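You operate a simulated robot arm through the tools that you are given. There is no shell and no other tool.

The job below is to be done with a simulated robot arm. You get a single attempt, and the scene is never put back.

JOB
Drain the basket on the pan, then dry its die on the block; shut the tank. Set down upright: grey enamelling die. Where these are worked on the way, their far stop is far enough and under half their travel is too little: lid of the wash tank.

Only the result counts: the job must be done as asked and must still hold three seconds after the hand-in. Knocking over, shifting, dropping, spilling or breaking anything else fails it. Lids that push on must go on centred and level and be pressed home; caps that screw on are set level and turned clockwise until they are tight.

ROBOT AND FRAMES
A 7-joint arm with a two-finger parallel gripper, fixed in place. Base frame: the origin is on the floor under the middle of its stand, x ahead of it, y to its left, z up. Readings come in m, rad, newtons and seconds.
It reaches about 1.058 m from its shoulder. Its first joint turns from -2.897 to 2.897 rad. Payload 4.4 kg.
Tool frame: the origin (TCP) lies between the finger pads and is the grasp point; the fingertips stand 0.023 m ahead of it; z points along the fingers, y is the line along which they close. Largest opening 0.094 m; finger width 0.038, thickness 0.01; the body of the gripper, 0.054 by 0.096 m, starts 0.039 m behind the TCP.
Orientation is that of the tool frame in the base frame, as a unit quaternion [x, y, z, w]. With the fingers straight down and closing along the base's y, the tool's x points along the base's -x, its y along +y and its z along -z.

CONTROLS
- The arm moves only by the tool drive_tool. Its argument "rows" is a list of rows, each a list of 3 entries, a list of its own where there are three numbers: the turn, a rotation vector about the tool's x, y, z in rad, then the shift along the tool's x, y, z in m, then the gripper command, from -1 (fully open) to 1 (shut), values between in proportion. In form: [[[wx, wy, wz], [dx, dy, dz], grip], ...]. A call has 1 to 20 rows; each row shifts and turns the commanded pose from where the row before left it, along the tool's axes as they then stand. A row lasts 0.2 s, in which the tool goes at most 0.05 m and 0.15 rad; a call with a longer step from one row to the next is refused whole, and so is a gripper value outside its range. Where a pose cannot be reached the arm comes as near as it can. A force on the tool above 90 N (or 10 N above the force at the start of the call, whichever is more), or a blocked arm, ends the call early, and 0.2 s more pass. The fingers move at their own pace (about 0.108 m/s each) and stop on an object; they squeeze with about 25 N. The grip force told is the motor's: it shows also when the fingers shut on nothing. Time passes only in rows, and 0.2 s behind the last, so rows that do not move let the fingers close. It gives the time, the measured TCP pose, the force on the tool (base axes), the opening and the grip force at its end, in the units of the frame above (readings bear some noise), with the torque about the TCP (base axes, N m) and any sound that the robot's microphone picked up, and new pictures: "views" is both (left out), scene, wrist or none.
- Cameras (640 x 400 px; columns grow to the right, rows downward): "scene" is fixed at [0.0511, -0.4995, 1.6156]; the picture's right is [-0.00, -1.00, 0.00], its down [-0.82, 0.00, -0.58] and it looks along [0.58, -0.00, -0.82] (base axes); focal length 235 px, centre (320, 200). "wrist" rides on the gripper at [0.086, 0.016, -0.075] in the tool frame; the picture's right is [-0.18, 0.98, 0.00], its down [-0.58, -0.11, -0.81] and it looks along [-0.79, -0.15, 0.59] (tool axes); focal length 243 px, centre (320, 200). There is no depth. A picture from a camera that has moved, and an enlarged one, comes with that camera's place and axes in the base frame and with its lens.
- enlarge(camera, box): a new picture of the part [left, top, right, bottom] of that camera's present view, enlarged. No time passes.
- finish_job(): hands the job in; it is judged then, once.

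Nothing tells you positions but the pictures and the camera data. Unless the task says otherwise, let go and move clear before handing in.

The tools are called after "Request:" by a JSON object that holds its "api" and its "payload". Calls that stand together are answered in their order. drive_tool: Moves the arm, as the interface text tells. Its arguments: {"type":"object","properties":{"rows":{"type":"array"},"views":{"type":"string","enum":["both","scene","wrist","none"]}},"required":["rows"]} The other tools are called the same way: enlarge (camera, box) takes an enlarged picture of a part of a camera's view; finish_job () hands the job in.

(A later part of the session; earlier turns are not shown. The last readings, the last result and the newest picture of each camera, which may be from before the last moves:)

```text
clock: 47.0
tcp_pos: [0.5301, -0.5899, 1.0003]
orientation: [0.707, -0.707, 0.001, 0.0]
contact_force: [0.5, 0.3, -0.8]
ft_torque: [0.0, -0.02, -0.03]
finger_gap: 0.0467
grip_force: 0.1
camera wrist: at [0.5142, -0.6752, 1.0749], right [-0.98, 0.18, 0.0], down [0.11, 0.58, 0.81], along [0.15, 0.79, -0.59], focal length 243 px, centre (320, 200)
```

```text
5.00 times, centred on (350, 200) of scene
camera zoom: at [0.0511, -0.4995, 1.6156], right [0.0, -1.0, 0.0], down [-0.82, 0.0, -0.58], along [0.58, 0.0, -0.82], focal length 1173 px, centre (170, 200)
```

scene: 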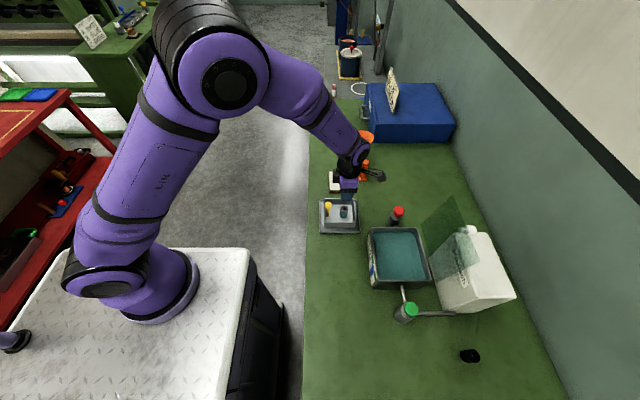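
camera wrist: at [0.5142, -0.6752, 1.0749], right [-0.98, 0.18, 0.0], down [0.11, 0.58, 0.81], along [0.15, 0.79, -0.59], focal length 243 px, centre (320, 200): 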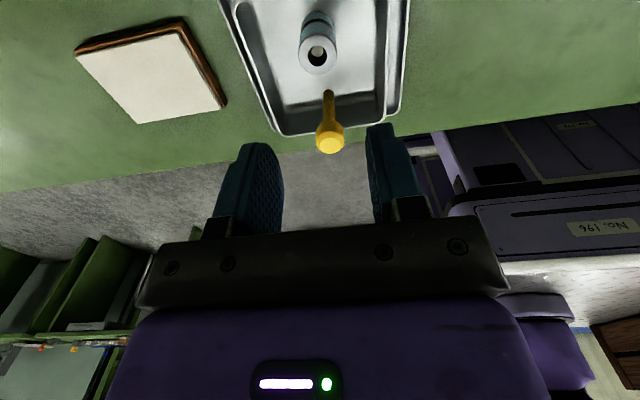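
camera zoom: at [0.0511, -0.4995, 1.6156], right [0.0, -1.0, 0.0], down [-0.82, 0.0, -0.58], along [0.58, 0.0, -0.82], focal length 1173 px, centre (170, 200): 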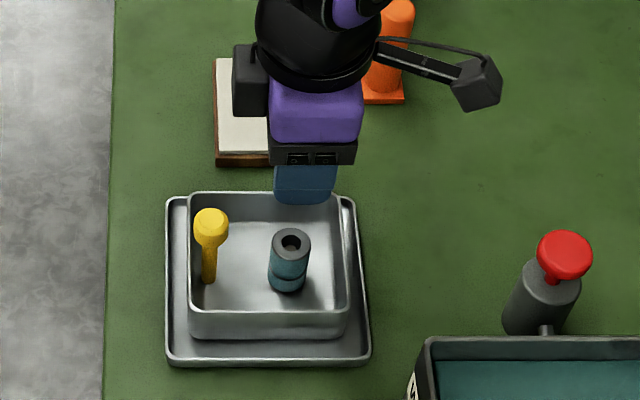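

The die top is at about (0.532, -0.592, 0.879). I'll descend around it and close.

Request:
{"api": "drive_tool", "payload": {"rows": [[[0, 0, 0], [0.001, -0.001, 0.03], 0.0], [[0, 0, 0], [0.001, -0.0005, 0.035], 0.0], [[0, 0, 0], [0, 0, 0.03], 0.0], [[0, 0, 0], [0, 0, 0.02], 0.0], [[0, 0, 0], [0, 0, 0.013], 0.0], [[0, 0, 0], [0, 0, 0], 0.0]]}}

Request:
{"api": "enlarge", "payload": {"camera": "wrist", "box": [200, 40, 440, 240]}}

Request:
{"api": "enlarge", "payload": {"camera": "scene", "box": [310, 160, 390, 240]}}

```text
clock: 48.4
tcp_pos: [0.5321, -0.5922, 0.871]
orientation: [-0.707, 0.707, 0.0, 0.0]
contact_force: [-0.5, -0.4, 1.2]
ft_torque: [-0.02, 0.02, 0.01]
finger_gap: 0.0469
grip_force: 0.1
camera wrist: at [0.5165, -0.6787, 0.9457], right [-0.98, 0.18, 0.0], down [0.11, 0.58, 0.81], along [0.15, 0.79, -0.59], focal length 243 px, centre (320, 200)
```

scene: 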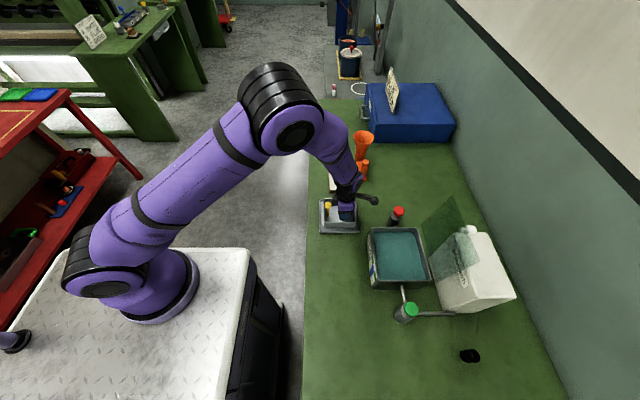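
wrist: 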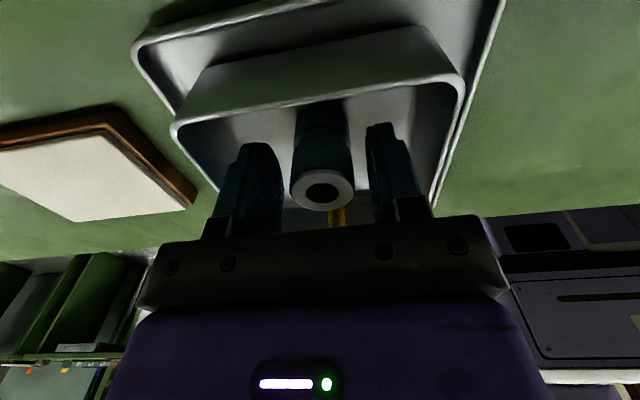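

```text
2.00 times, centred on (320, 140) of wrist
camera zoom: at [0.5165, -0.6787, 0.9457], right [-0.98, 0.18, 0.0], down [0.11, 0.58, 0.81], along [0.15, 0.79, -0.59], focal length 485 px, centre (320, 320)
```

zoom: 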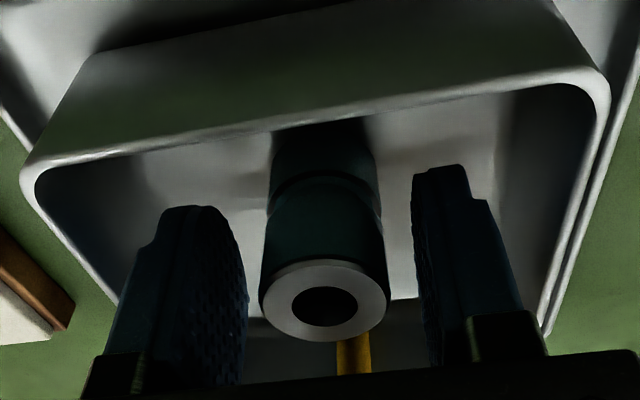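

```text
5.00 times, centred on (350, 200) of scene
camera zoom: at [0.0511, -0.4995, 1.6156], right [0.0, -1.0, 0.0], down [-0.82, 0.0, -0.58], along [0.58, 0.0, -0.82], focal length 1173 px, centre (170, 200)
```

zoom: 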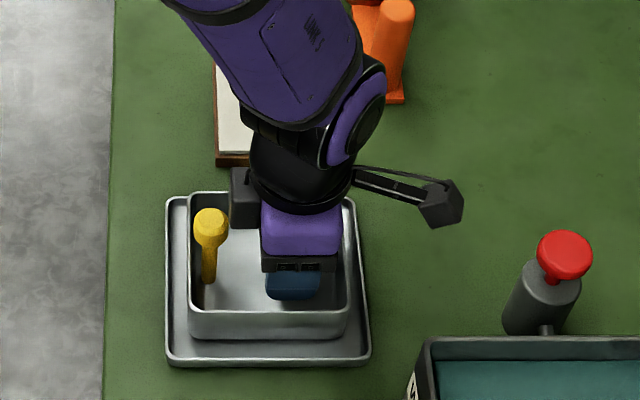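

Request:
{"api": "drive_tool", "payload": {"rows": [[[0, 0, 0], [0, 0, 0], 1], [[0, 0, 0], [0, 0, 0], 1], [[0, 0, 0], [0, 0, 0], 1]], "views": "wrist"}}

```text
clock: 49.2
tcp_pos: [0.533, -0.5919, 0.8715]
orientation: [-0.707, 0.708, 0.0, 0.001]
contact_force: [1.3, 0.4, 0.6]
ft_torque: [0.0, -0.02, 0.02]
finger_gap: 0.0289
grip_force: 25.2
camera wrist: at [0.5165, -0.6787, 0.9457], right [-0.98, 0.18, 0.0], down [0.11, 0.58, 0.81], along [0.15, 0.79, -0.59], focal length 243 px, centre (320, 200)
```

wrist: 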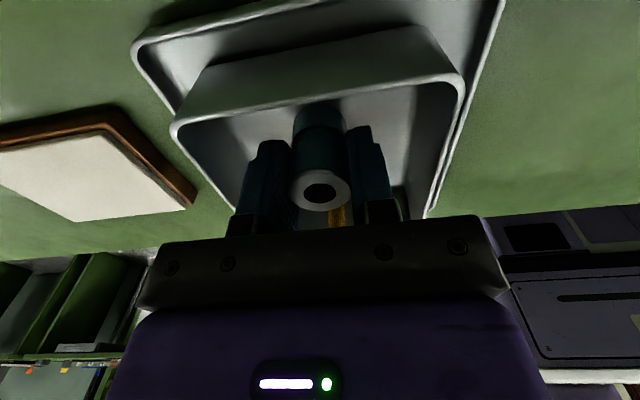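

The die is held (29 mm). I'll lift it clear of the basket.

Request:
{"api": "drive_tool", "payload": {"rows": [[[0, 0, 0], [0, 0, -0.008], 1], [[0, 0, 0], [0, 0, -0.015], 1], [[0, 0, 0], [0, 0, -0.025], 1], [[0, 0, 0], [0, 0, -0.03], 1], [[0, 0, 0], [0, 0, -0.03], 1], [[0, 0, 0], [0, 0, -0.02], 1], [[0, 0, 0], [0, 0, 0], 1]]}}

Request:
{"api": "enlarge", "payload": {"camera": "scene", "box": [310, 140, 400, 240]}}

Request:
{"api": "enlarge", "payload": {"camera": "wrist", "box": [0, 0, 440, 240]}}

```text
clock: 50.8
tcp_pos: [0.5294, -0.5924, 0.9985]
orientation: [0.708, -0.707, 0.0, 0.0]
contact_force: [-0.4, 0.6, -0.7]
ft_torque: [0.03, -0.01, 0.0]
finger_gap: 0.0287
grip_force: 25.2
camera wrist: at [0.5143, -0.679, 1.0736], right [-0.98, 0.18, 0.0], down [0.11, 0.58, 0.81], along [0.15, 0.79, -0.59], focal length 243 px, centre (320, 200)
```

scene: 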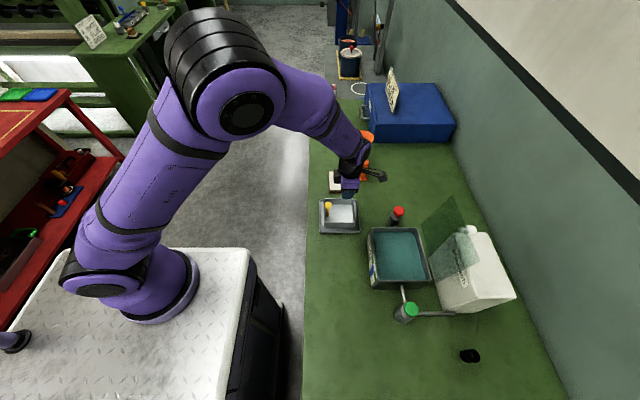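
wrist: 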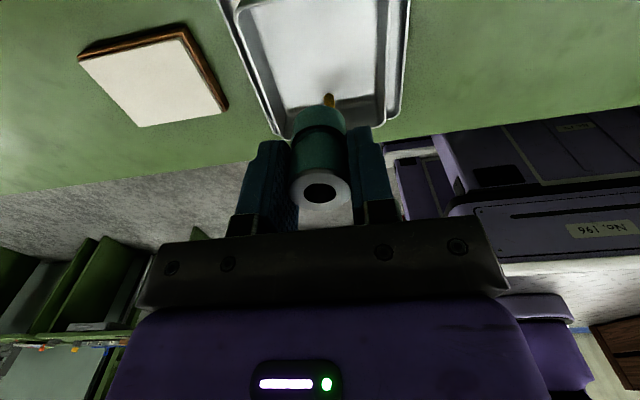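

```text
4.00 times, centred on (355, 190) of scene
camera zoom: at [0.0511, -0.4995, 1.6156], right [0.0, -1.0, 0.0], down [-0.82, 0.0, -0.58], along [0.58, 0.0, -0.82], focal length 939 px, centre (180, 240)
```

zoom: 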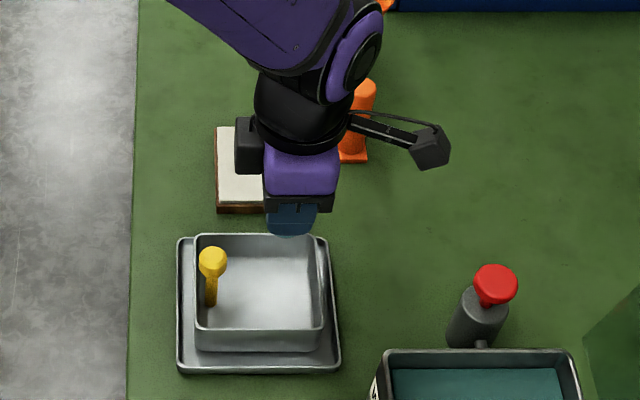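

```text
1.45 times, centred on (220, 120) of wrist
camera zoom: at [0.5143, -0.679, 1.0736], right [-0.98, 0.18, 0.0], down [0.11, 0.58, 0.81], along [0.15, 0.79, -0.59], focal length 353 px, centre (466, 316)
```

zoom: 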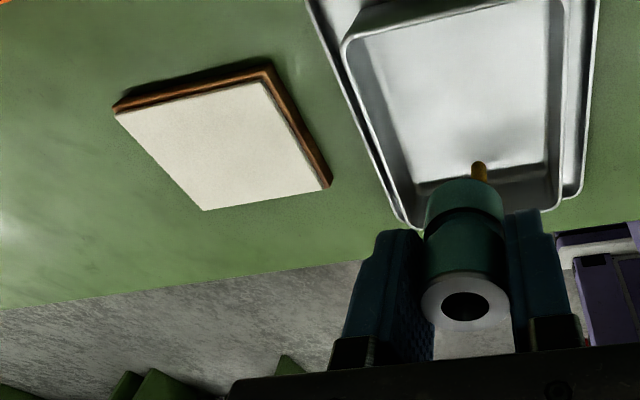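

Lifted cleanly. The block's top is centred at about (0.697, -0.580) at z ≈ 0.833, so I'll move over it.

Request:
{"api": "drive_tool", "payload": {"rows": [[[0, 0, 0], [-0.0015, -0.018, 0], 1], [[0, 0, 0], [-0.0025, -0.033, 0], 1], [[0, 0, 0], [-0.0025, -0.033, 0], 1], [[0, 0, 0], [-0.0025, -0.033, 0], 1], [[0, 0, 0], [-0.0025, -0.033, 0], 1], [[0, 0, 0], [-0.001, -0.0176, 0], 1], [[0, 0, 0], [0, 0, 0.025], 1], [[0, 0, 0], [0, 0, 0.025], 1], [[0, 0, 0], [0, 0, 0], 1]]}}

Request:
{"api": "enlarge", "payload": {"camera": "scene", "box": [310, 140, 390, 220]}}

Request:
{"api": "enlarge", "payload": {"camera": "wrist", "box": [200, 40, 440, 240]}}

```text
clock: 52.8
tcp_pos: [0.6988, -0.5776, 0.9502]
orientation: [0.707, -0.707, 0.0, 0.001]
contact_force: [0.4, 0.4, -1.1]
ft_torque: [0.0, -0.01, -0.02]
finger_gap: 0.0285
grip_force: 25.5
camera wrist: at [0.6825, -0.6651, 1.025], right [-0.98, 0.18, 0.0], down [0.11, 0.58, 0.81], along [0.15, 0.79, -0.59], focal length 243 px, centre (320, 200)
```

scene: 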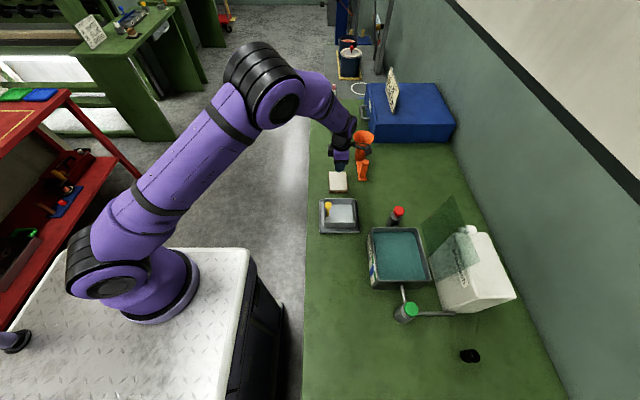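
wrist: 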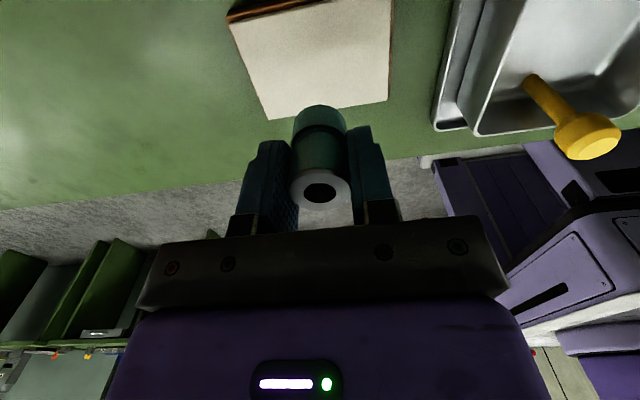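

```text
5.00 times, centred on (350, 180) of scene
camera zoom: at [0.0511, -0.4995, 1.6156], right [0.0, -1.0, 0.0], down [-0.82, 0.0, -0.58], along [0.58, 0.0, -0.82], focal length 1173 px, centre (170, 300)
```

zoom: 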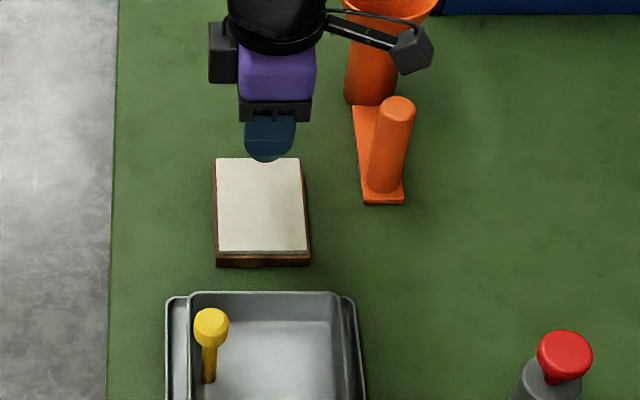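

```text
2.00 times, centred on (320, 140) of wrist
camera zoom: at [0.6825, -0.6651, 1.025], right [-0.98, 0.18, 0.0], down [0.11, 0.58, 0.81], along [0.15, 0.79, -0.59], focal length 485 px, centre (320, 320)
```

zoom: 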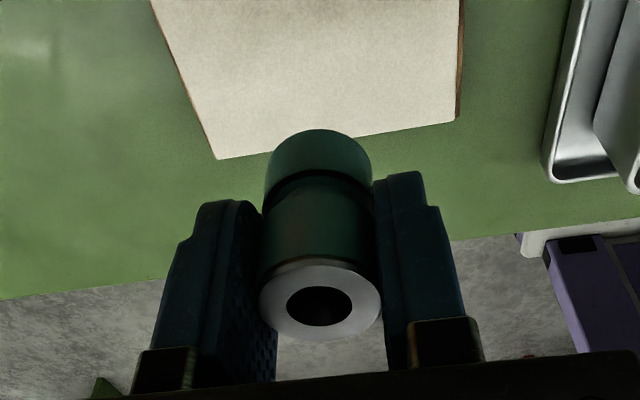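

Request:
{"api": "drive_tool", "payload": {"rows": [[[0, 0, 0], [0.001, 0.001, 0.025], 1], [[0, 0, 0], [0, 0, 0.02], 1], [[0, 0, 0], [0, 0, 0.01], 1], [[0, 0, 0], [0, 0, 0.004], 1], [[0, 0, 0], [0, 0, 0], 1]], "views": "scene"}}

Request:
{"api": "enlarge", "payload": {"camera": "scene", "box": [310, 140, 390, 220]}}

Request:
{"api": "enlarge", "payload": {"camera": "wrist", "box": [200, 0, 440, 240]}}

```text
clock: 54.0
tcp_pos: [0.6978, -0.5798, 0.8896]
orientation: [0.707, -0.707, 0.0, 0.0]
contact_force: [-0.1, 0.2, -0.6]
ft_torque: [0.02, 0.01, 0.0]
finger_gap: 0.0286
grip_force: 24.9
```

scene: 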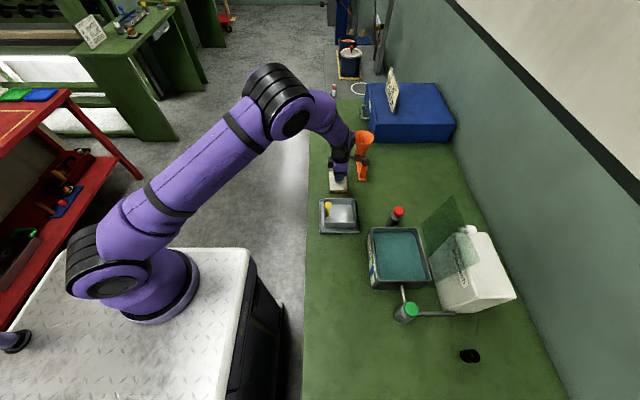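

```text
5.00 times, centred on (350, 180) of scene
camera zoom: at [0.0511, -0.4995, 1.6156], right [0.0, -1.0, 0.0], down [-0.82, 0.0, -0.58], along [0.58, 0.0, -0.82], focal length 1173 px, centre (170, 300)
```

zoom: 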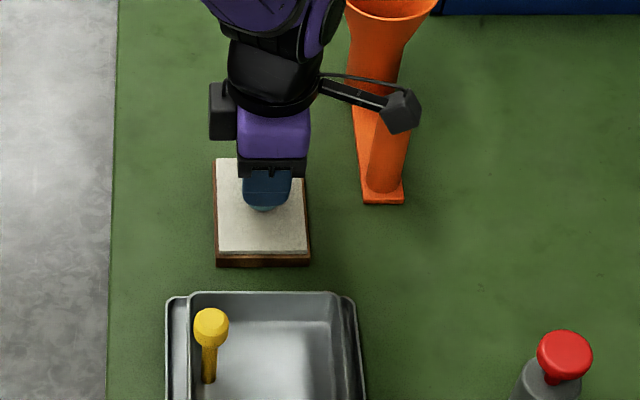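

```text
1.67 times, centred on (320, 120) of wrist
camera zoom: at [0.6817, -0.6671, 0.9644], right [-0.98, 0.18, 0.0], down [0.11, 0.58, 0.81], along [0.15, 0.79, -0.59], focal length 404 px, centre (320, 333)
```

zoom: 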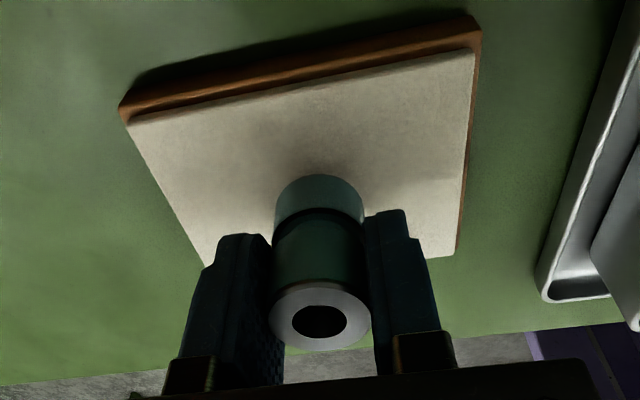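

Request:
{"api": "drive_tool", "payload": {"rows": [[[0, 0, 0], [0, 0, 0.003], 1], [[0, 0, 0], [0, 0, 0.003], 1], [[0, 0, 0], [0, 0, 0], 1]], "views": "wrist"}}

Request:
{"api": "enlarge", "payload": {"camera": "wrist", "box": [260, 60, 400, 200]}}

```text
clock: 54.8
tcp_pos: [0.6981, -0.5809, 0.8845]
orientation: [0.707, -0.707, 0.0, -0.001]
contact_force: [1.0, -1.6, 0.5]
ft_torque: [-0.01, -0.03, 0.0]
finger_gap: 0.0284
grip_force: 25.0
camera wrist: at [0.6825, -0.6674, 0.9593], right [-0.98, 0.18, 0.0], down [0.11, 0.58, 0.81], along [0.15, 0.79, -0.59], focal length 243 px, centre (320, 200)
```

wrist: 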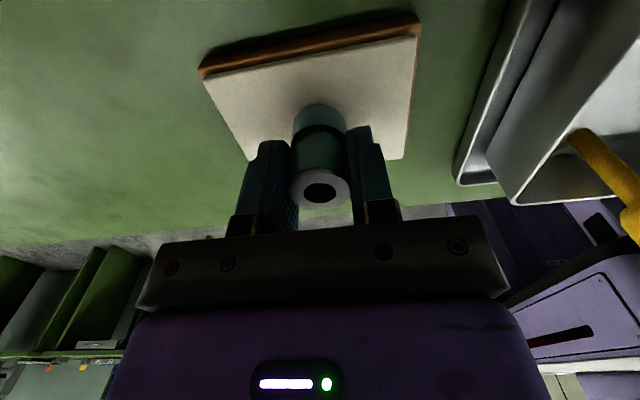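

```text
2.86 times, centred on (330, 130) of wrist
camera zoom: at [0.6825, -0.6674, 0.9593], right [-0.98, 0.18, 0.0], down [0.11, 0.58, 0.81], along [0.15, 0.79, -0.59], focal length 693 px, centre (291, 400)
```

zoom: 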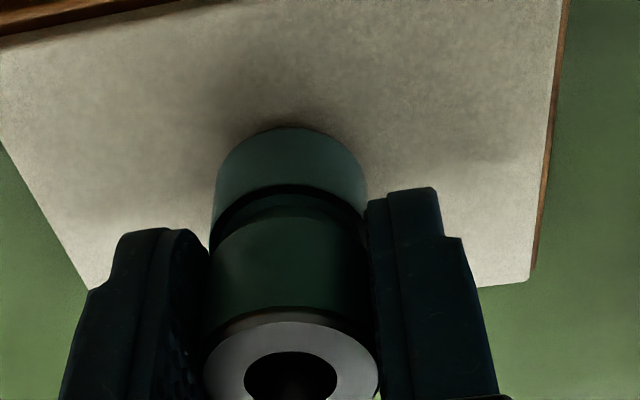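

Request:
{"api": "drive_tool", "payload": {"rows": [[[0, 0, 0], [0, 0, 0.0015], 1], [[0, 0, 0], [0, 0, 0.0015], 1], [[0, 0, 0], [0, 0, 0], 1]], "views": "none"}}

```text
clock: 55.6
tcp_pos: [0.6988, -0.581, 0.8831]
orientation: [0.707, -0.707, 0.001, 0.0]
contact_force: [-1.0, 0.3, 18.9]
ft_torque: [-0.01, 0.0, -0.01]
finger_gap: 0.0284
grip_force: 25.0
```

The die is seated on the block. I'll ease off, open the fingers gently and rise straight up.

Request:
{"api": "drive_tool", "payload": {"rows": [[[0, 0, 0], [0, 0, -0.001], 1], [[0, 0, 0], [0, 0, 0], 0.35], [[0, 0, 0], [0, 0, 0], 0.2], [[0, 0, 0], [0, 0, 0], 0.0], [[0, 0, 0], [0, 0, 0], 0.0], [[0, 0, 0], [0, 0, -0.01], 0.0], [[0, 0, 0], [0, 0, -0.03], 0.0], [[0, 0, 0], [0, 0, -0.045], 0.0], [[0, 0, 0], [0, 0, -0.045], 0.0], [[0, 0, 0], [0, 0, 0], 0.0]]}}

Request:
{"api": "enlarge", "payload": {"camera": "scene", "box": [310, 140, 390, 220]}}

Request:
{"api": "enlarge", "payload": {"camera": "wrist", "box": [200, 0, 440, 200]}}

```text
clock: 57.8
tcp_pos: [0.6957, -0.5826, 1.0154]
orientation: [0.707, -0.707, 0.001, 0.0]
contact_force: [-0.2, 0.4, 0.0]
ft_torque: [-0.02, 0.02, -0.02]
finger_gap: 0.0468
grip_force: 0.0
camera wrist: at [0.68, -0.6694, 1.0893], right [-0.98, 0.18, 0.0], down [0.11, 0.58, 0.81], along [0.15, 0.79, -0.59], focal length 243 px, centre (320, 200)
```

scene: 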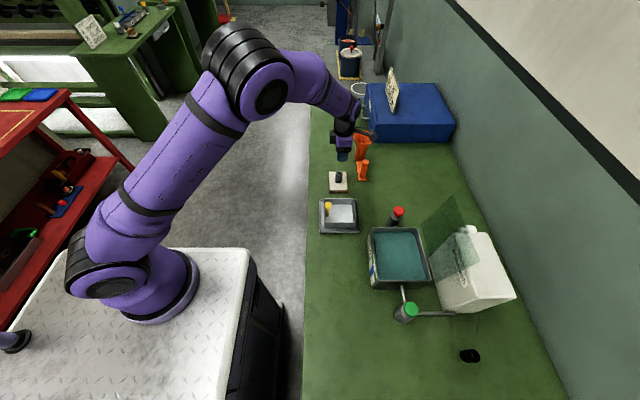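
wrist: 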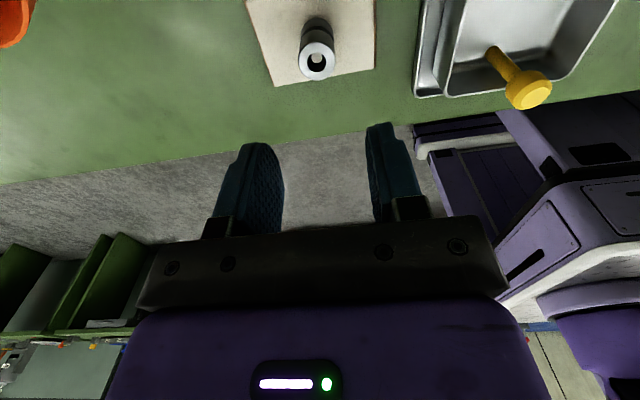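

```text
5.00 times, centred on (350, 180) of scene
camera zoom: at [0.0511, -0.4995, 1.6156], right [0.0, -1.0, 0.0], down [-0.82, 0.0, -0.58], along [0.58, 0.0, -0.82], focal length 1173 px, centre (170, 300)
```

zoom: 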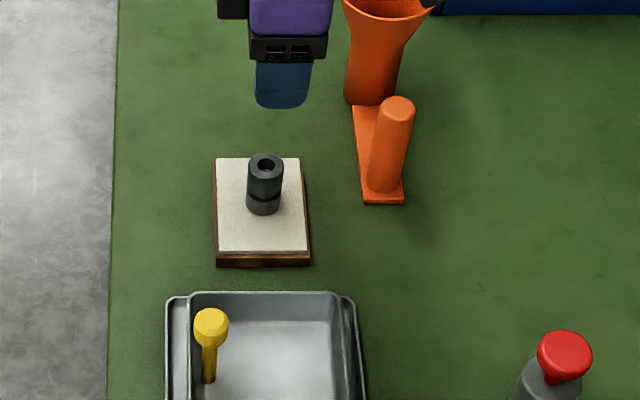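

```text
2.00 times, centred on (320, 100) of wrist
camera zoom: at [0.68, -0.6694, 1.0893], right [-0.98, 0.18, 0.0], down [0.11, 0.58, 0.81], along [0.15, 0.79, -0.59], focal length 485 px, centre (320, 400)
```

zoom: 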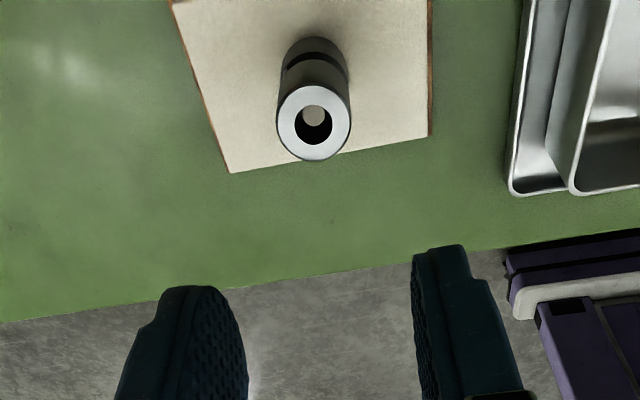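

The die stands upright on the block and has turned plain grey, so it is dry. Next I'll shut the lid: rise, turn the tool back to the orientation used for opening, and return to the knob.

Request:
{"api": "drive_tool", "payload": {"rows": [[[0, 0, 0], [0, 0, -0.045], 0.0], [[0, 0, 0], [0, 0, -0.045], 0.0], [[0, 0, 0], [0, 0, -0.045], 0.0], [[0, 0, 0.143], [0, 0, -0.02], 0.0], [[0, 0, 0.143], [0, 0, -0.02], 0.0], [[0, 0, 0.143], [0, 0, 0], 0.0], [[0, 0, 0.143], [0, 0, 0], 0.0], [[0, 0, 0.143], [0, 0, 0], 0.0], [[0, 0, 0.143], [0, 0, 0], 0.0], [[0, 0, 0.143], [0, 0, 0], 0.0], [[0, 0, 0.143], [0, 0, 0], 0.0], [[0, 0, 0.143], [0, 0, 0], 0.0], [[0, 0, 0.143], [0, 0, 0], 0.0], [[0, 0, 0.141], [0, 0, 0], 0.0], [[0, 0, 0], [0.045, 0, 0], 0.0], [[0, 0, 0], [0.045, 0, 0], 0.0], [[0, 0, 0], [0.045, 0, 0], 0.0], [[0, 0, 0], [0.045, 0, 0], 0.0], [[0, 0, 0], [0, 0, 0], 0.0]]}}

Request:
{"api": "enlarge", "payload": {"camera": "scene", "box": [300, 140, 540, 320]}}

```text
clock: 61.8
tcp_pos: [0.5193, -0.579, 1.1854]
orientation: [0.0, 1.0, 0.0, 0.001]
contact_force: [0.1, 0.4, -0.6]
ft_torque: [0.04, -0.03, 0.04]
finger_gap: 0.047
grip_force: 0.0
camera wrist: at [0.4327, -0.5639, 1.26], right [0.18, 0.98, 0.0], down [0.58, -0.11, 0.81], along [0.79, -0.15, -0.59], focal length 243 px, centre (320, 200)
```

scene: 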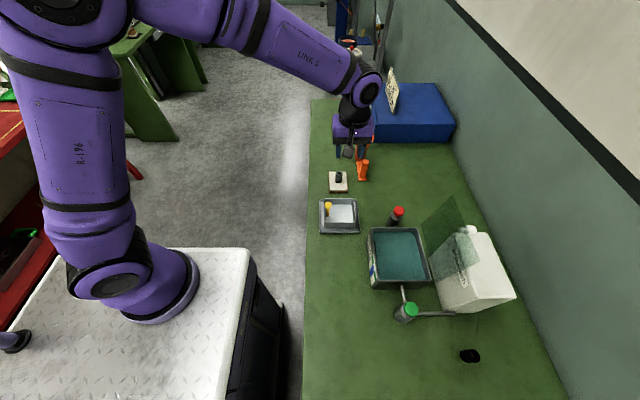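
wrist: 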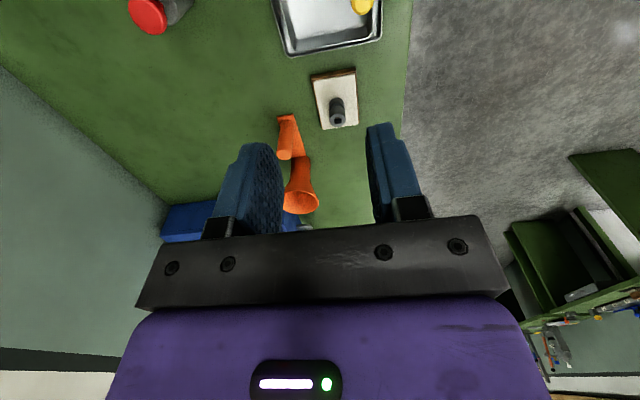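

```text
2.22 times, centred on (420, 230) of scene
camera zoom: at [0.0511, -0.4995, 1.6156], right [0.0, -1.0, 0.0], down [-0.82, 0.0, -0.58], along [0.58, 0.0, -0.82], focal length 522 px, centre (98, 133)
```

zoom: 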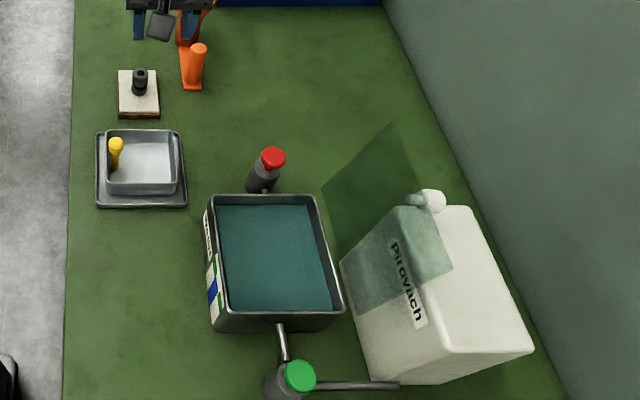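

Request:
{"api": "drive_tool", "payload": {"rows": [[[0, 0, 0], [0.036, -0.014, -0.007], -0.4], [[0, 0, 0], [0.036, -0.014, -0.007], -0.4], [[0, 0, 0], [0.036, -0.014, -0.007], -0.4], [[0, 0, 0], [0.036, -0.014, -0.007], -0.4], [[0, 0, 0], [0.035, -0.014, -0.007], -0.4], [[0, 0, 0.143], [0, 0, 0], -0.4], [[0, 0, 0.143], [0, 0, 0], -0.4], [[0, 0, 0.143], [0, 0, 0], -0.4], [[0, 0, 0.143], [0, 0, 0], -0.4], [[0, 0, 0.143], [0, 0, 0], -0.4], [[0, 0, 0.143], [0, 0, 0], -0.4], [[0, 0, 0.143], [0, 0, 0], -0.4], [[0, 0, 0.143], [0, 0, 0], -0.4], [[0, 0, 0.143], [0, 0, 0], -0.4], [[0, 0, 0.143], [0, 0, 0], -0.4], [[0, 0, 0.141], [0, 0, 0], -0.4], [[0, 0, 0], [0, 0, 0], -0.4]]}}

Request:
{"api": "enlarge", "payload": {"camera": "wrist", "box": [200, 0, 440, 220]}}

```text
clock: 65.4
tcp_pos: [0.3407, -0.6501, 1.2223]
orientation: [0.708, 0.707, -0.001, 0.0]
contact_force: [0.1, 0.3, -0.7]
ft_torque: [0.02, -0.03, -0.03]
finger_gap: 0.0657
grip_force: 0.0
camera wrist: at [0.3559, -0.5647, 1.2974], right [0.98, -0.19, 0.0], down [-0.11, -0.58, 0.81], along [-0.15, -0.79, -0.59], focal length 243 px, centre (320, 200)
```

scene: 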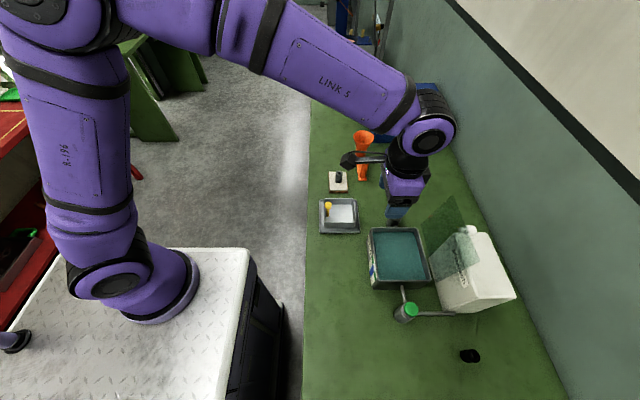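
wrist: 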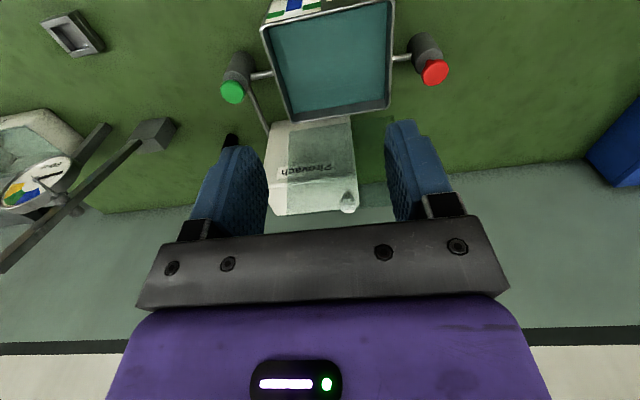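

```text
1.82 times, centred on (320, 110) of wrist
camera zoom: at [0.3559, -0.5647, 1.2974], right [0.98, -0.19, 0.0], down [-0.11, -0.58, 0.81], along [-0.15, -0.79, -0.59], focal length 441 px, centre (320, 364)
```

zoom: 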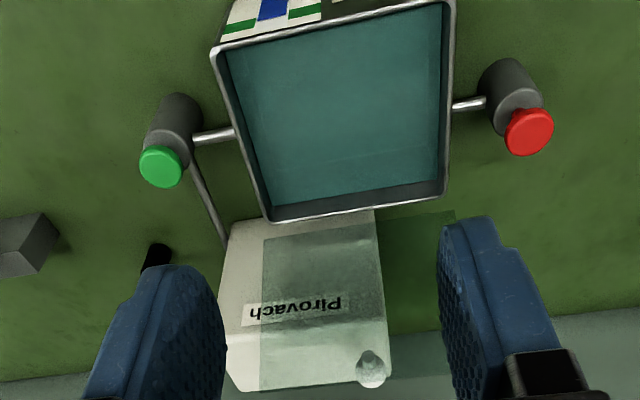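

The lid hasn't moved; the knob is at about (0.341, -0.911, 1.055). I'll go over it and check the alignment before descending.

Request:
{"api": "drive_tool", "payload": {"rows": [[[0, 0, 0], [-0.044, 0, 0], -0.4], [[0, 0, 0], [-0.044, 0, 0], -0.4], [[0, 0, 0], [-0.044, 0, 0], -0.4], [[0, 0, 0], [-0.044, 0, 0], -0.4], [[0, 0, 0], [-0.044, 0, 0], -0.4], [[0, 0, 0], [-0.044, 0, 0], -0.4], [[0, 0, 0], [0, 0, 0.04], -0.4], [[0, 0, 0], [0, 0, 0.045], -0.4], [[0, 0, 0], [0, 0, 0], -0.4]]}}

Request:
{"api": "enlarge", "payload": {"camera": "scene", "box": [400, 190, 520, 300]}}

Request:
{"api": "enlarge", "payload": {"camera": "wrist", "box": [200, 40, 440, 240]}}

```text
clock: 67.4
tcp_pos: [0.3372, -0.9103, 1.1339]
orientation: [0.708, 0.707, -0.001, -0.001]
contact_force: [-0.2, 0.2, 0.6]
ft_torque: [-0.01, -0.02, 0.02]
finger_gap: 0.0656
grip_force: 0.1
out of reach, approached as far as the arm can: row 6
camera wrist: at [0.3537, -0.8249, 1.2092], right [0.98, -0.18, 0.0], down [-0.11, -0.58, 0.81], along [-0.15, -0.79, -0.59], focal length 243 px, centre (320, 200)
```

scene: 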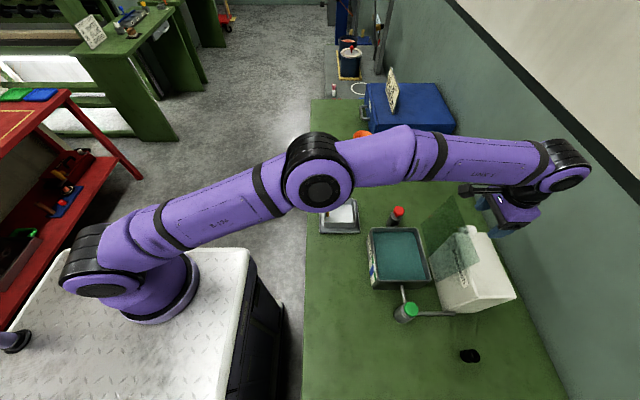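
wrist: 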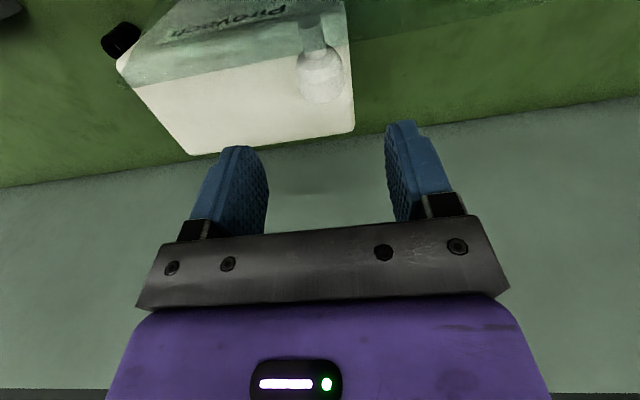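

```text
3.64 times, centred on (460, 245) of scene
camera zoom: at [0.0511, -0.4995, 1.6156], right [0.0, -1.0, 0.0], down [-0.82, 0.0, -0.58], along [0.58, 0.0, -0.82], focal length 853 px, centre (-189, 36)
```

zoom: 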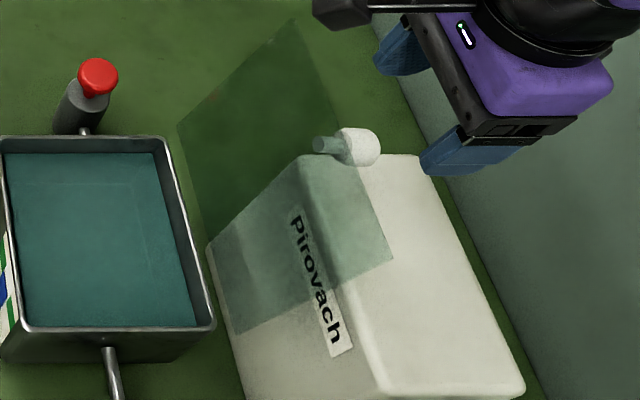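

```text
2.00 times, centred on (320, 140) of wrist
camera zoom: at [0.3537, -0.8249, 1.2092], right [0.98, -0.18, 0.0], down [-0.11, -0.58, 0.81], along [-0.15, -0.79, -0.59], focal length 485 px, centre (320, 320)
```

zoom: 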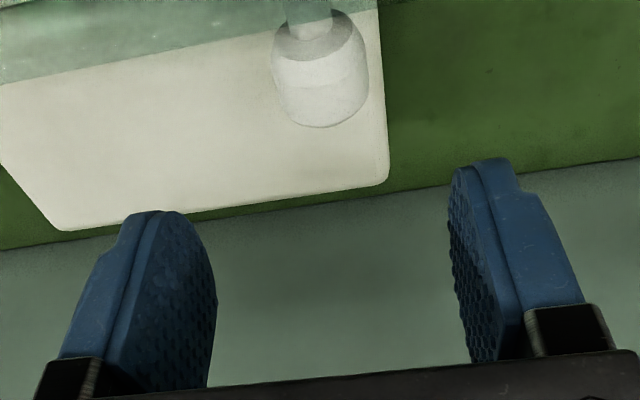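

The knob centre is at about (0.340, -0.903, 1.055), between the open fingers. I'll lower slowly around it and close.

Request:
{"api": "drive_tool", "payload": {"rows": [[[0, 0, 0], [0, 0.001, 0.025], -0.4], [[0, 0, 0], [0, 0.001, 0.025], -0.4], [[0, 0, 0], [0, 0, 0.02], -0.4], [[0, 0, 0], [0, 0, 0.006], -0.4], [[0, 0, 0], [0, 0, 0], -0.4]]}}

Request:
{"api": "enlarge", "payload": {"camera": "scene", "box": [400, 190, 520, 300]}}

Request:
{"api": "enlarge", "payload": {"camera": "wrist", "box": [200, 40, 440, 240]}}

```text
clock: 68.6
tcp_pos: [0.3385, -0.91, 1.0581]
orientation: [0.707, 0.707, 0.0, 0.0]
contact_force: [-0.6, 0.6, -0.6]
ft_torque: [0.0, 0.01, 0.0]
finger_gap: 0.0658
grip_force: 0.1
camera wrist: at [0.3559, -0.8233, 1.1324], right [0.98, -0.18, 0.0], down [-0.11, -0.58, 0.81], along [-0.15, -0.79, -0.59], focal length 243 px, centre (320, 200)
```

scene: 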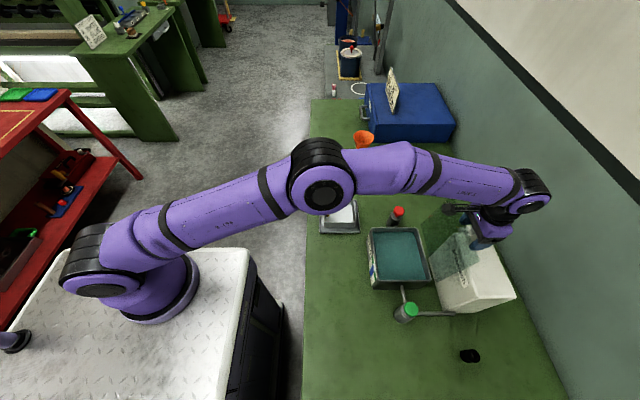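
wrist: 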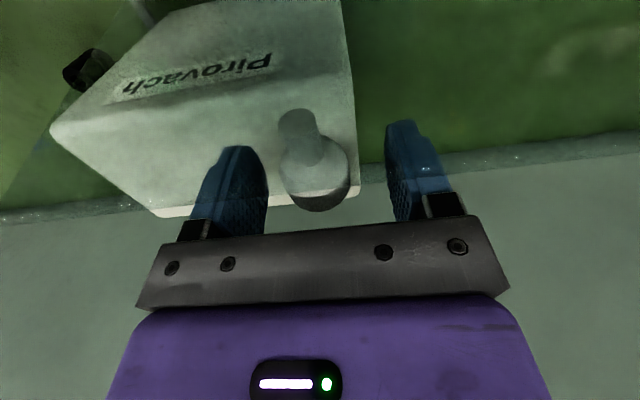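

```text
3.64 times, centred on (460, 245) of scene
camera zoom: at [0.0511, -0.4995, 1.6156], right [0.0, -1.0, 0.0], down [-0.82, 0.0, -0.58], along [0.58, 0.0, -0.82], focal length 853 px, centre (-189, 36)
```

zoom: 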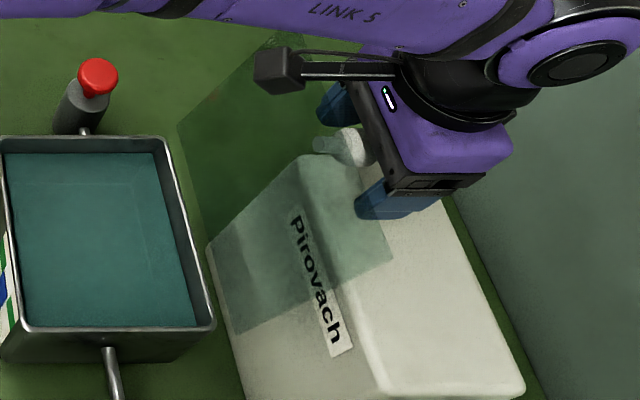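

```text
2.00 times, centred on (320, 140) of wrist
camera zoom: at [0.3559, -0.8233, 1.1324], right [0.98, -0.18, 0.0], down [-0.11, -0.58, 0.81], along [-0.15, -0.79, -0.59], focal length 485 px, centre (320, 320)
```

zoom: 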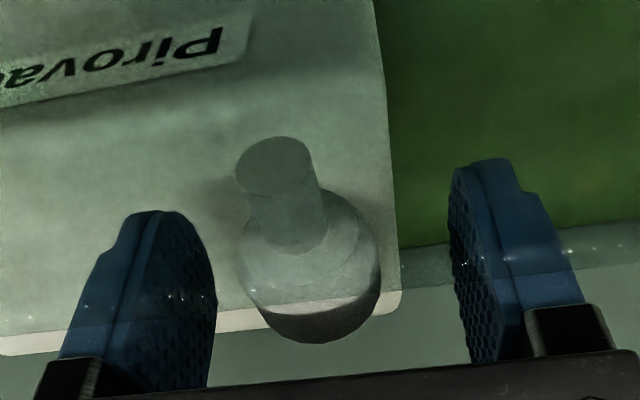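

Request:
{"api": "drive_tool", "payload": {"rows": [[[0, 0, 0], [0, 0, 0], 1], [[0, 0, 0], [0, 0, 0], 1], [[0, 0, 0], [0, 0, 0], 1]], "views": "wrist"}}

```text
clock: 69.4
tcp_pos: [0.3396, -0.9098, 1.0578]
orientation: [0.707, 0.707, -0.001, 0.0]
contact_force: [4.1, -0.1, -1.4]
ft_torque: [-0.06, 0.08, -0.49]
finger_gap: 0.0271
grip_force: 45.3
camera wrist: at [0.3565, -0.8233, 1.1325], right [0.98, -0.18, 0.0], down [-0.11, -0.58, 0.81], along [-0.15, -0.79, -0.59], focal length 243 px, centre (320, 200)
```

wrist: 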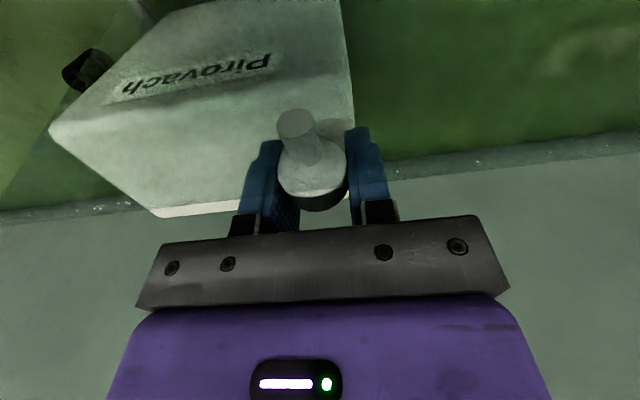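

The knob is gripped. I'll reverse the arc, starting with a few small steps and checking the forces.

Request:
{"api": "drive_tool", "payload": {"rows": [[[0, 0, 0], [0.0116, 0, -0.0062], 1], [[0, 0, 0], [0.0121, 0, -0.0052], 1], [[0, 0, 0], [0.0125, 0, -0.004], 1]], "views": "wrist"}}

```text
clock: 70.2
tcp_pos: [0.3407, -0.8728, 1.0723]
orientation: [0.707, 0.707, 0.0, -0.001]
contact_force: [-2.9, -0.6, -26.4]
ft_torque: [-0.96, -0.05, -0.09]
finger_gap: 0.0271
grip_force: 45.1
camera wrist: at [0.3567, -0.7878, 1.1472], right [0.98, -0.18, 0.0], down [-0.11, -0.58, 0.8], along [-0.15, -0.79, -0.59], focal length 243 px, centre (320, 200)
```

wrist: 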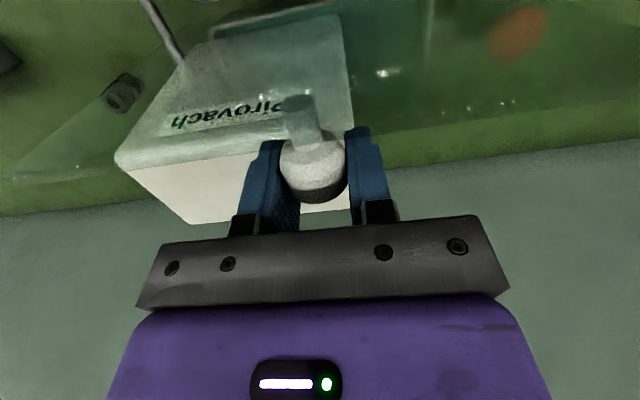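

Request:
{"api": "drive_tool", "payload": {"rows": [[[0, 0, 0], [0.0125, 0, -0.0018], 1], [[0, 0, 0], [0.0128, 0, -0.0009], 1], [[0, 0, 0], [0.013, 0, 0.0002], 1], [[0, 0, 0], [0.013, 0, 0.0012], 1]], "views": "wrist"}}

```text
clock: 71.2
tcp_pos: [0.3406, -0.8226, 1.0765]
orientation: [0.707, 0.707, -0.001, 0.001]
contact_force: [-4.9, -11.3, -9.7]
ft_torque: [-1.53, 0.1, 0.14]
finger_gap: 0.0276
grip_force: 45.1
camera wrist: at [0.3566, -0.7358, 1.1503], right [0.98, -0.18, 0.0], down [-0.11, -0.58, 0.81], along [-0.15, -0.79, -0.59], focal length 243 px, centre (320, 200)
```

wrist: 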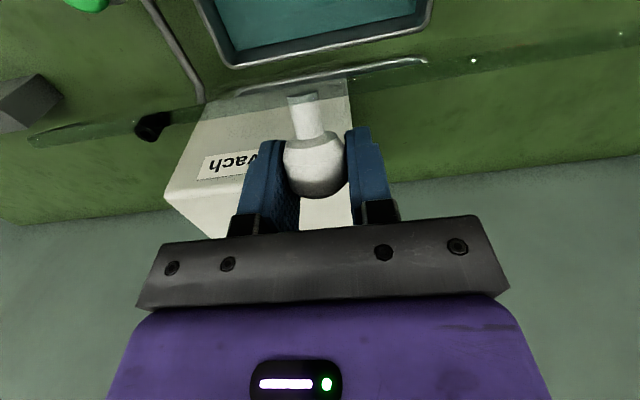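

Request:
{"api": "drive_tool", "payload": {"rows": [[[0, 0, 0], [0.0125, 0, 0.0017], 1], [[0, 0, 0], [0.0126, 0, 0.0027], 1], [[0, 0, 0], [0.0124, 0, 0.0037], 1], [[0, 0, 0], [0.0121, 0, 0.0048], 1], [[0, 0, 0], [0.0116, 0, 0.0058], 1]], "views": "wrist"}}

```text
clock: 72.4
tcp_pos: [0.34, -0.7611, 1.0578]
orientation: [0.708, 0.706, 0.0, 0.0]
contact_force: [-12.8, -17.4, -12.7]
ft_torque: [-1.29, 0.26, 0.29]
finger_gap: 0.0277
grip_force: 45.1
camera wrist: at [0.3568, -0.6749, 1.1325], right [0.98, -0.18, 0.0], down [-0.11, -0.58, 0.81], along [-0.15, -0.79, -0.59], focal length 243 px, centre (320, 200)
```

wrist: 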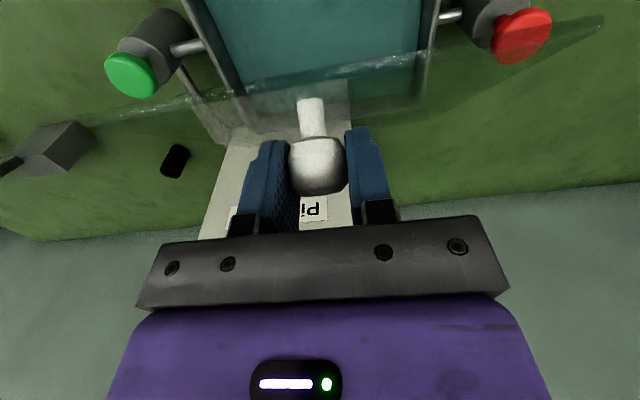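

Request:
{"api": "drive_tool", "payload": {"rows": [[[0, 0, 0], [0.0094, 0, 0.0082], 1], [[0, 0, 0], [0.0101, 0, 0.0078], 1], [[0, 0, 0], [0.0096, 0, 0.0085], 1], [[0, 0, 0], [0.0088, 0, 0.0093], 1], [[0, 0, 0], [0.008, 0, 0.01], 1]]}}

```text
clock: 73.6
tcp_pos: [0.3394, -0.7153, 1.014]
orientation: [0.708, 0.706, 0.001, -0.001]
contact_force: [-16.0, -11.3, 2.3]
ft_torque: [-1.32, 0.43, 0.1]
finger_gap: 0.0278
grip_force: 45.2
camera wrist: at [0.3567, -0.6292, 1.0888], right [0.98, -0.19, 0.0], down [-0.11, -0.58, 0.81], along [-0.15, -0.79, -0.59], focal length 243 px, centre (320, 200)
```

scene: 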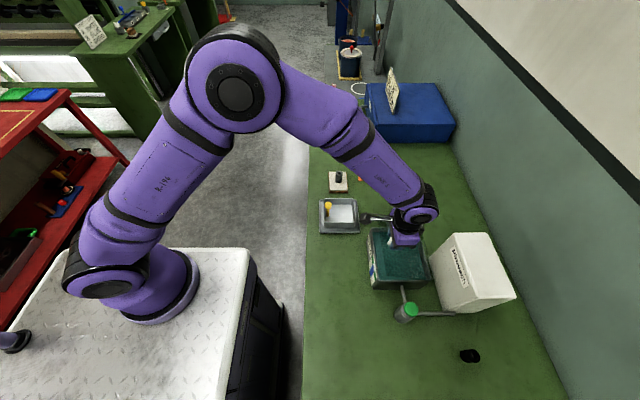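
wrist: 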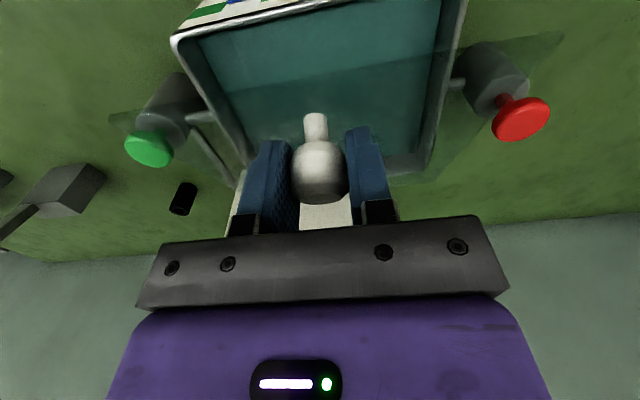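

Request:
{"api": "drive_tool", "payload": {"rows": [[[0, 0, 0], [0.0065, -0.001, 0.0105], 1], [[0, 0, 0], [0.0059, 0, 0.0113], 1], [[0, 0, 0], [0.005, 0, 0.0117], 1]], "views": "wrist"}}

```text
clock: 74.4
tcp_pos: [0.3399, -0.6966, 0.9796]
orientation: [0.706, 0.708, 0.0, 0.0]
contact_force: [-6.1, -10.1, 5.0]
ft_torque: [-1.3, 0.44, 0.12]
finger_gap: 0.0277
grip_force: 44.9
camera wrist: at [0.3565, -0.6104, 1.0548], right [0.98, -0.18, 0.0], down [-0.11, -0.58, 0.81], along [-0.15, -0.79, -0.59], focal length 243 px, centre (320, 200)
```

wrist: 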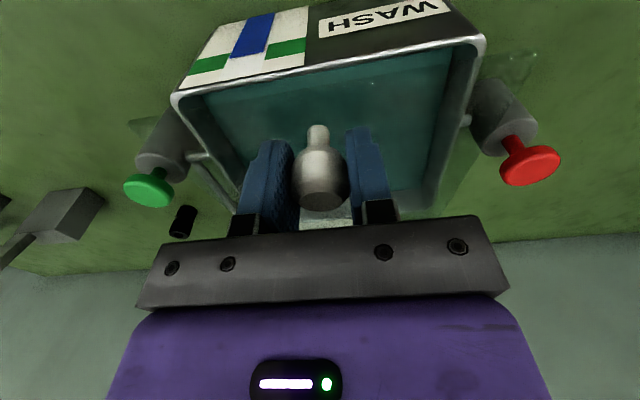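

Request:
{"api": "drive_tool", "payload": {"rows": [[[0, 0, 0], [0.0035, 0, 0.01], 1], [[0, 0, 0], [0.002, 0, 0.006], 1], [[0, 0, 0], [0, 0, 0], 1]], "views": "wrist"}}

Request:
{"api": "enlarge", "payload": {"camera": "wrist", "box": [120, 40, 540, 240]}}

```text
clock: 75.2
tcp_pos: [0.3397, -0.6897, 0.9645]
orientation: [0.707, 0.707, -0.001, 0.0]
contact_force: [3.3, -5.5, 5.8]
ft_torque: [-1.19, 0.26, -0.01]
finger_gap: 0.0275
grip_force: 44.6
camera wrist: at [0.3565, -0.6043, 1.0391], right [0.98, -0.18, 0.0], down [-0.11, -0.58, 0.81], along [-0.15, -0.79, -0.59], focal length 243 px, centre (320, 200)
```

wrist: 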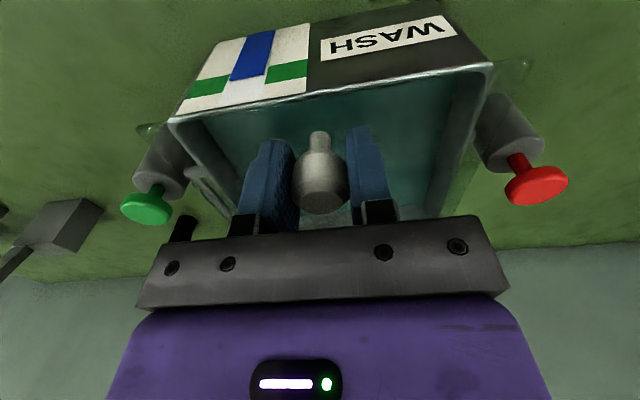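

```text
1.52 times, centred on (330, 140) of wrist
camera zoom: at [0.3565, -0.6043, 1.0391], right [0.98, -0.18, 0.0], down [-0.11, -0.58, 0.81], along [-0.15, -0.79, -0.59], focal length 370 px, centre (305, 291)
```

zoom: 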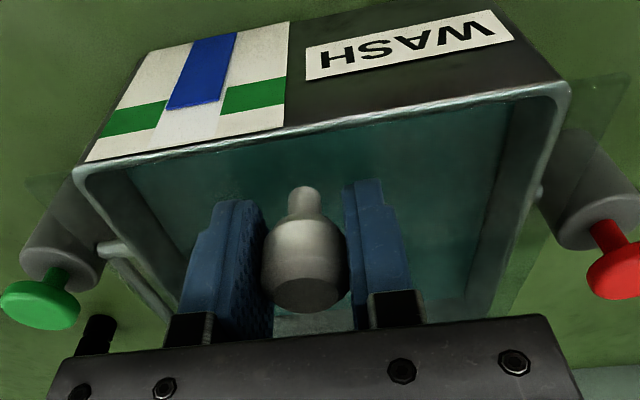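

Request:
{"api": "drive_tool", "payload": {"rows": [[[0, 0, 0], [0.001, 0, 0.003], 1], [[0, 0, 0], [0.0005, 0, 0.003], 1], [[0, 0, 0], [0, 0, 0], 1]], "views": "none"}}

```text
clock: 76.0
tcp_pos: [0.3396, -0.6898, 0.9567]
orientation: [0.707, 0.708, 0.001, 0.0]
contact_force: [7.1, 6.6, 10.0]
ft_torque: [-0.66, 0.31, 0.09]
finger_gap: 0.0277
grip_force: 44.8
```

Request:
{"api": "drive_tool", "payload": {"rows": [[[0, 0, 0], [0, 0, 0.002], 1], [[0, 0, 0], [0, 0, 0.0015], 1], [[0, 0, 0], [0, 0, 0], 1]], "views": "wrist"}}

Request:
{"api": "enlarge", "payload": {"camera": "wrist", "box": [120, 40, 540, 240]}}

```text
clock: 76.8
tcp_pos: [0.341, -0.6888, 0.9558]
orientation: [0.706, 0.708, 0.0, 0.001]
contact_force: [16.1, 17.0, 37.4]
ft_torque: [-0.28, 0.26, 0.1]
finger_gap: 0.0276
grip_force: 44.7
camera wrist: at [0.3563, -0.6026, 1.0309], right [0.98, -0.18, 0.0], down [-0.11, -0.58, 0.81], along [-0.15, -0.79, -0.59], focal length 243 px, centre (320, 200)
```

wrist: 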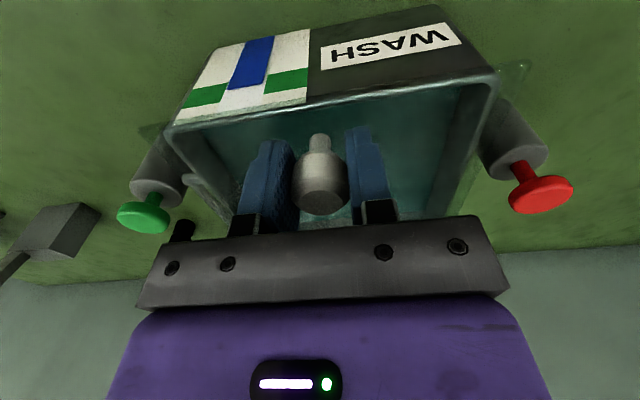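

```text
1.52 times, centred on (330, 140) of wrist
camera zoom: at [0.3563, -0.6026, 1.0309], right [0.98, -0.18, 0.0], down [-0.11, -0.58, 0.81], along [-0.15, -0.79, -0.59], focal length 370 px, centre (305, 291)
```

zoom: 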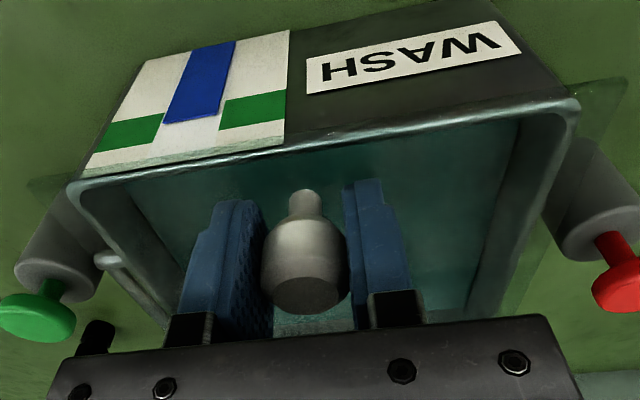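

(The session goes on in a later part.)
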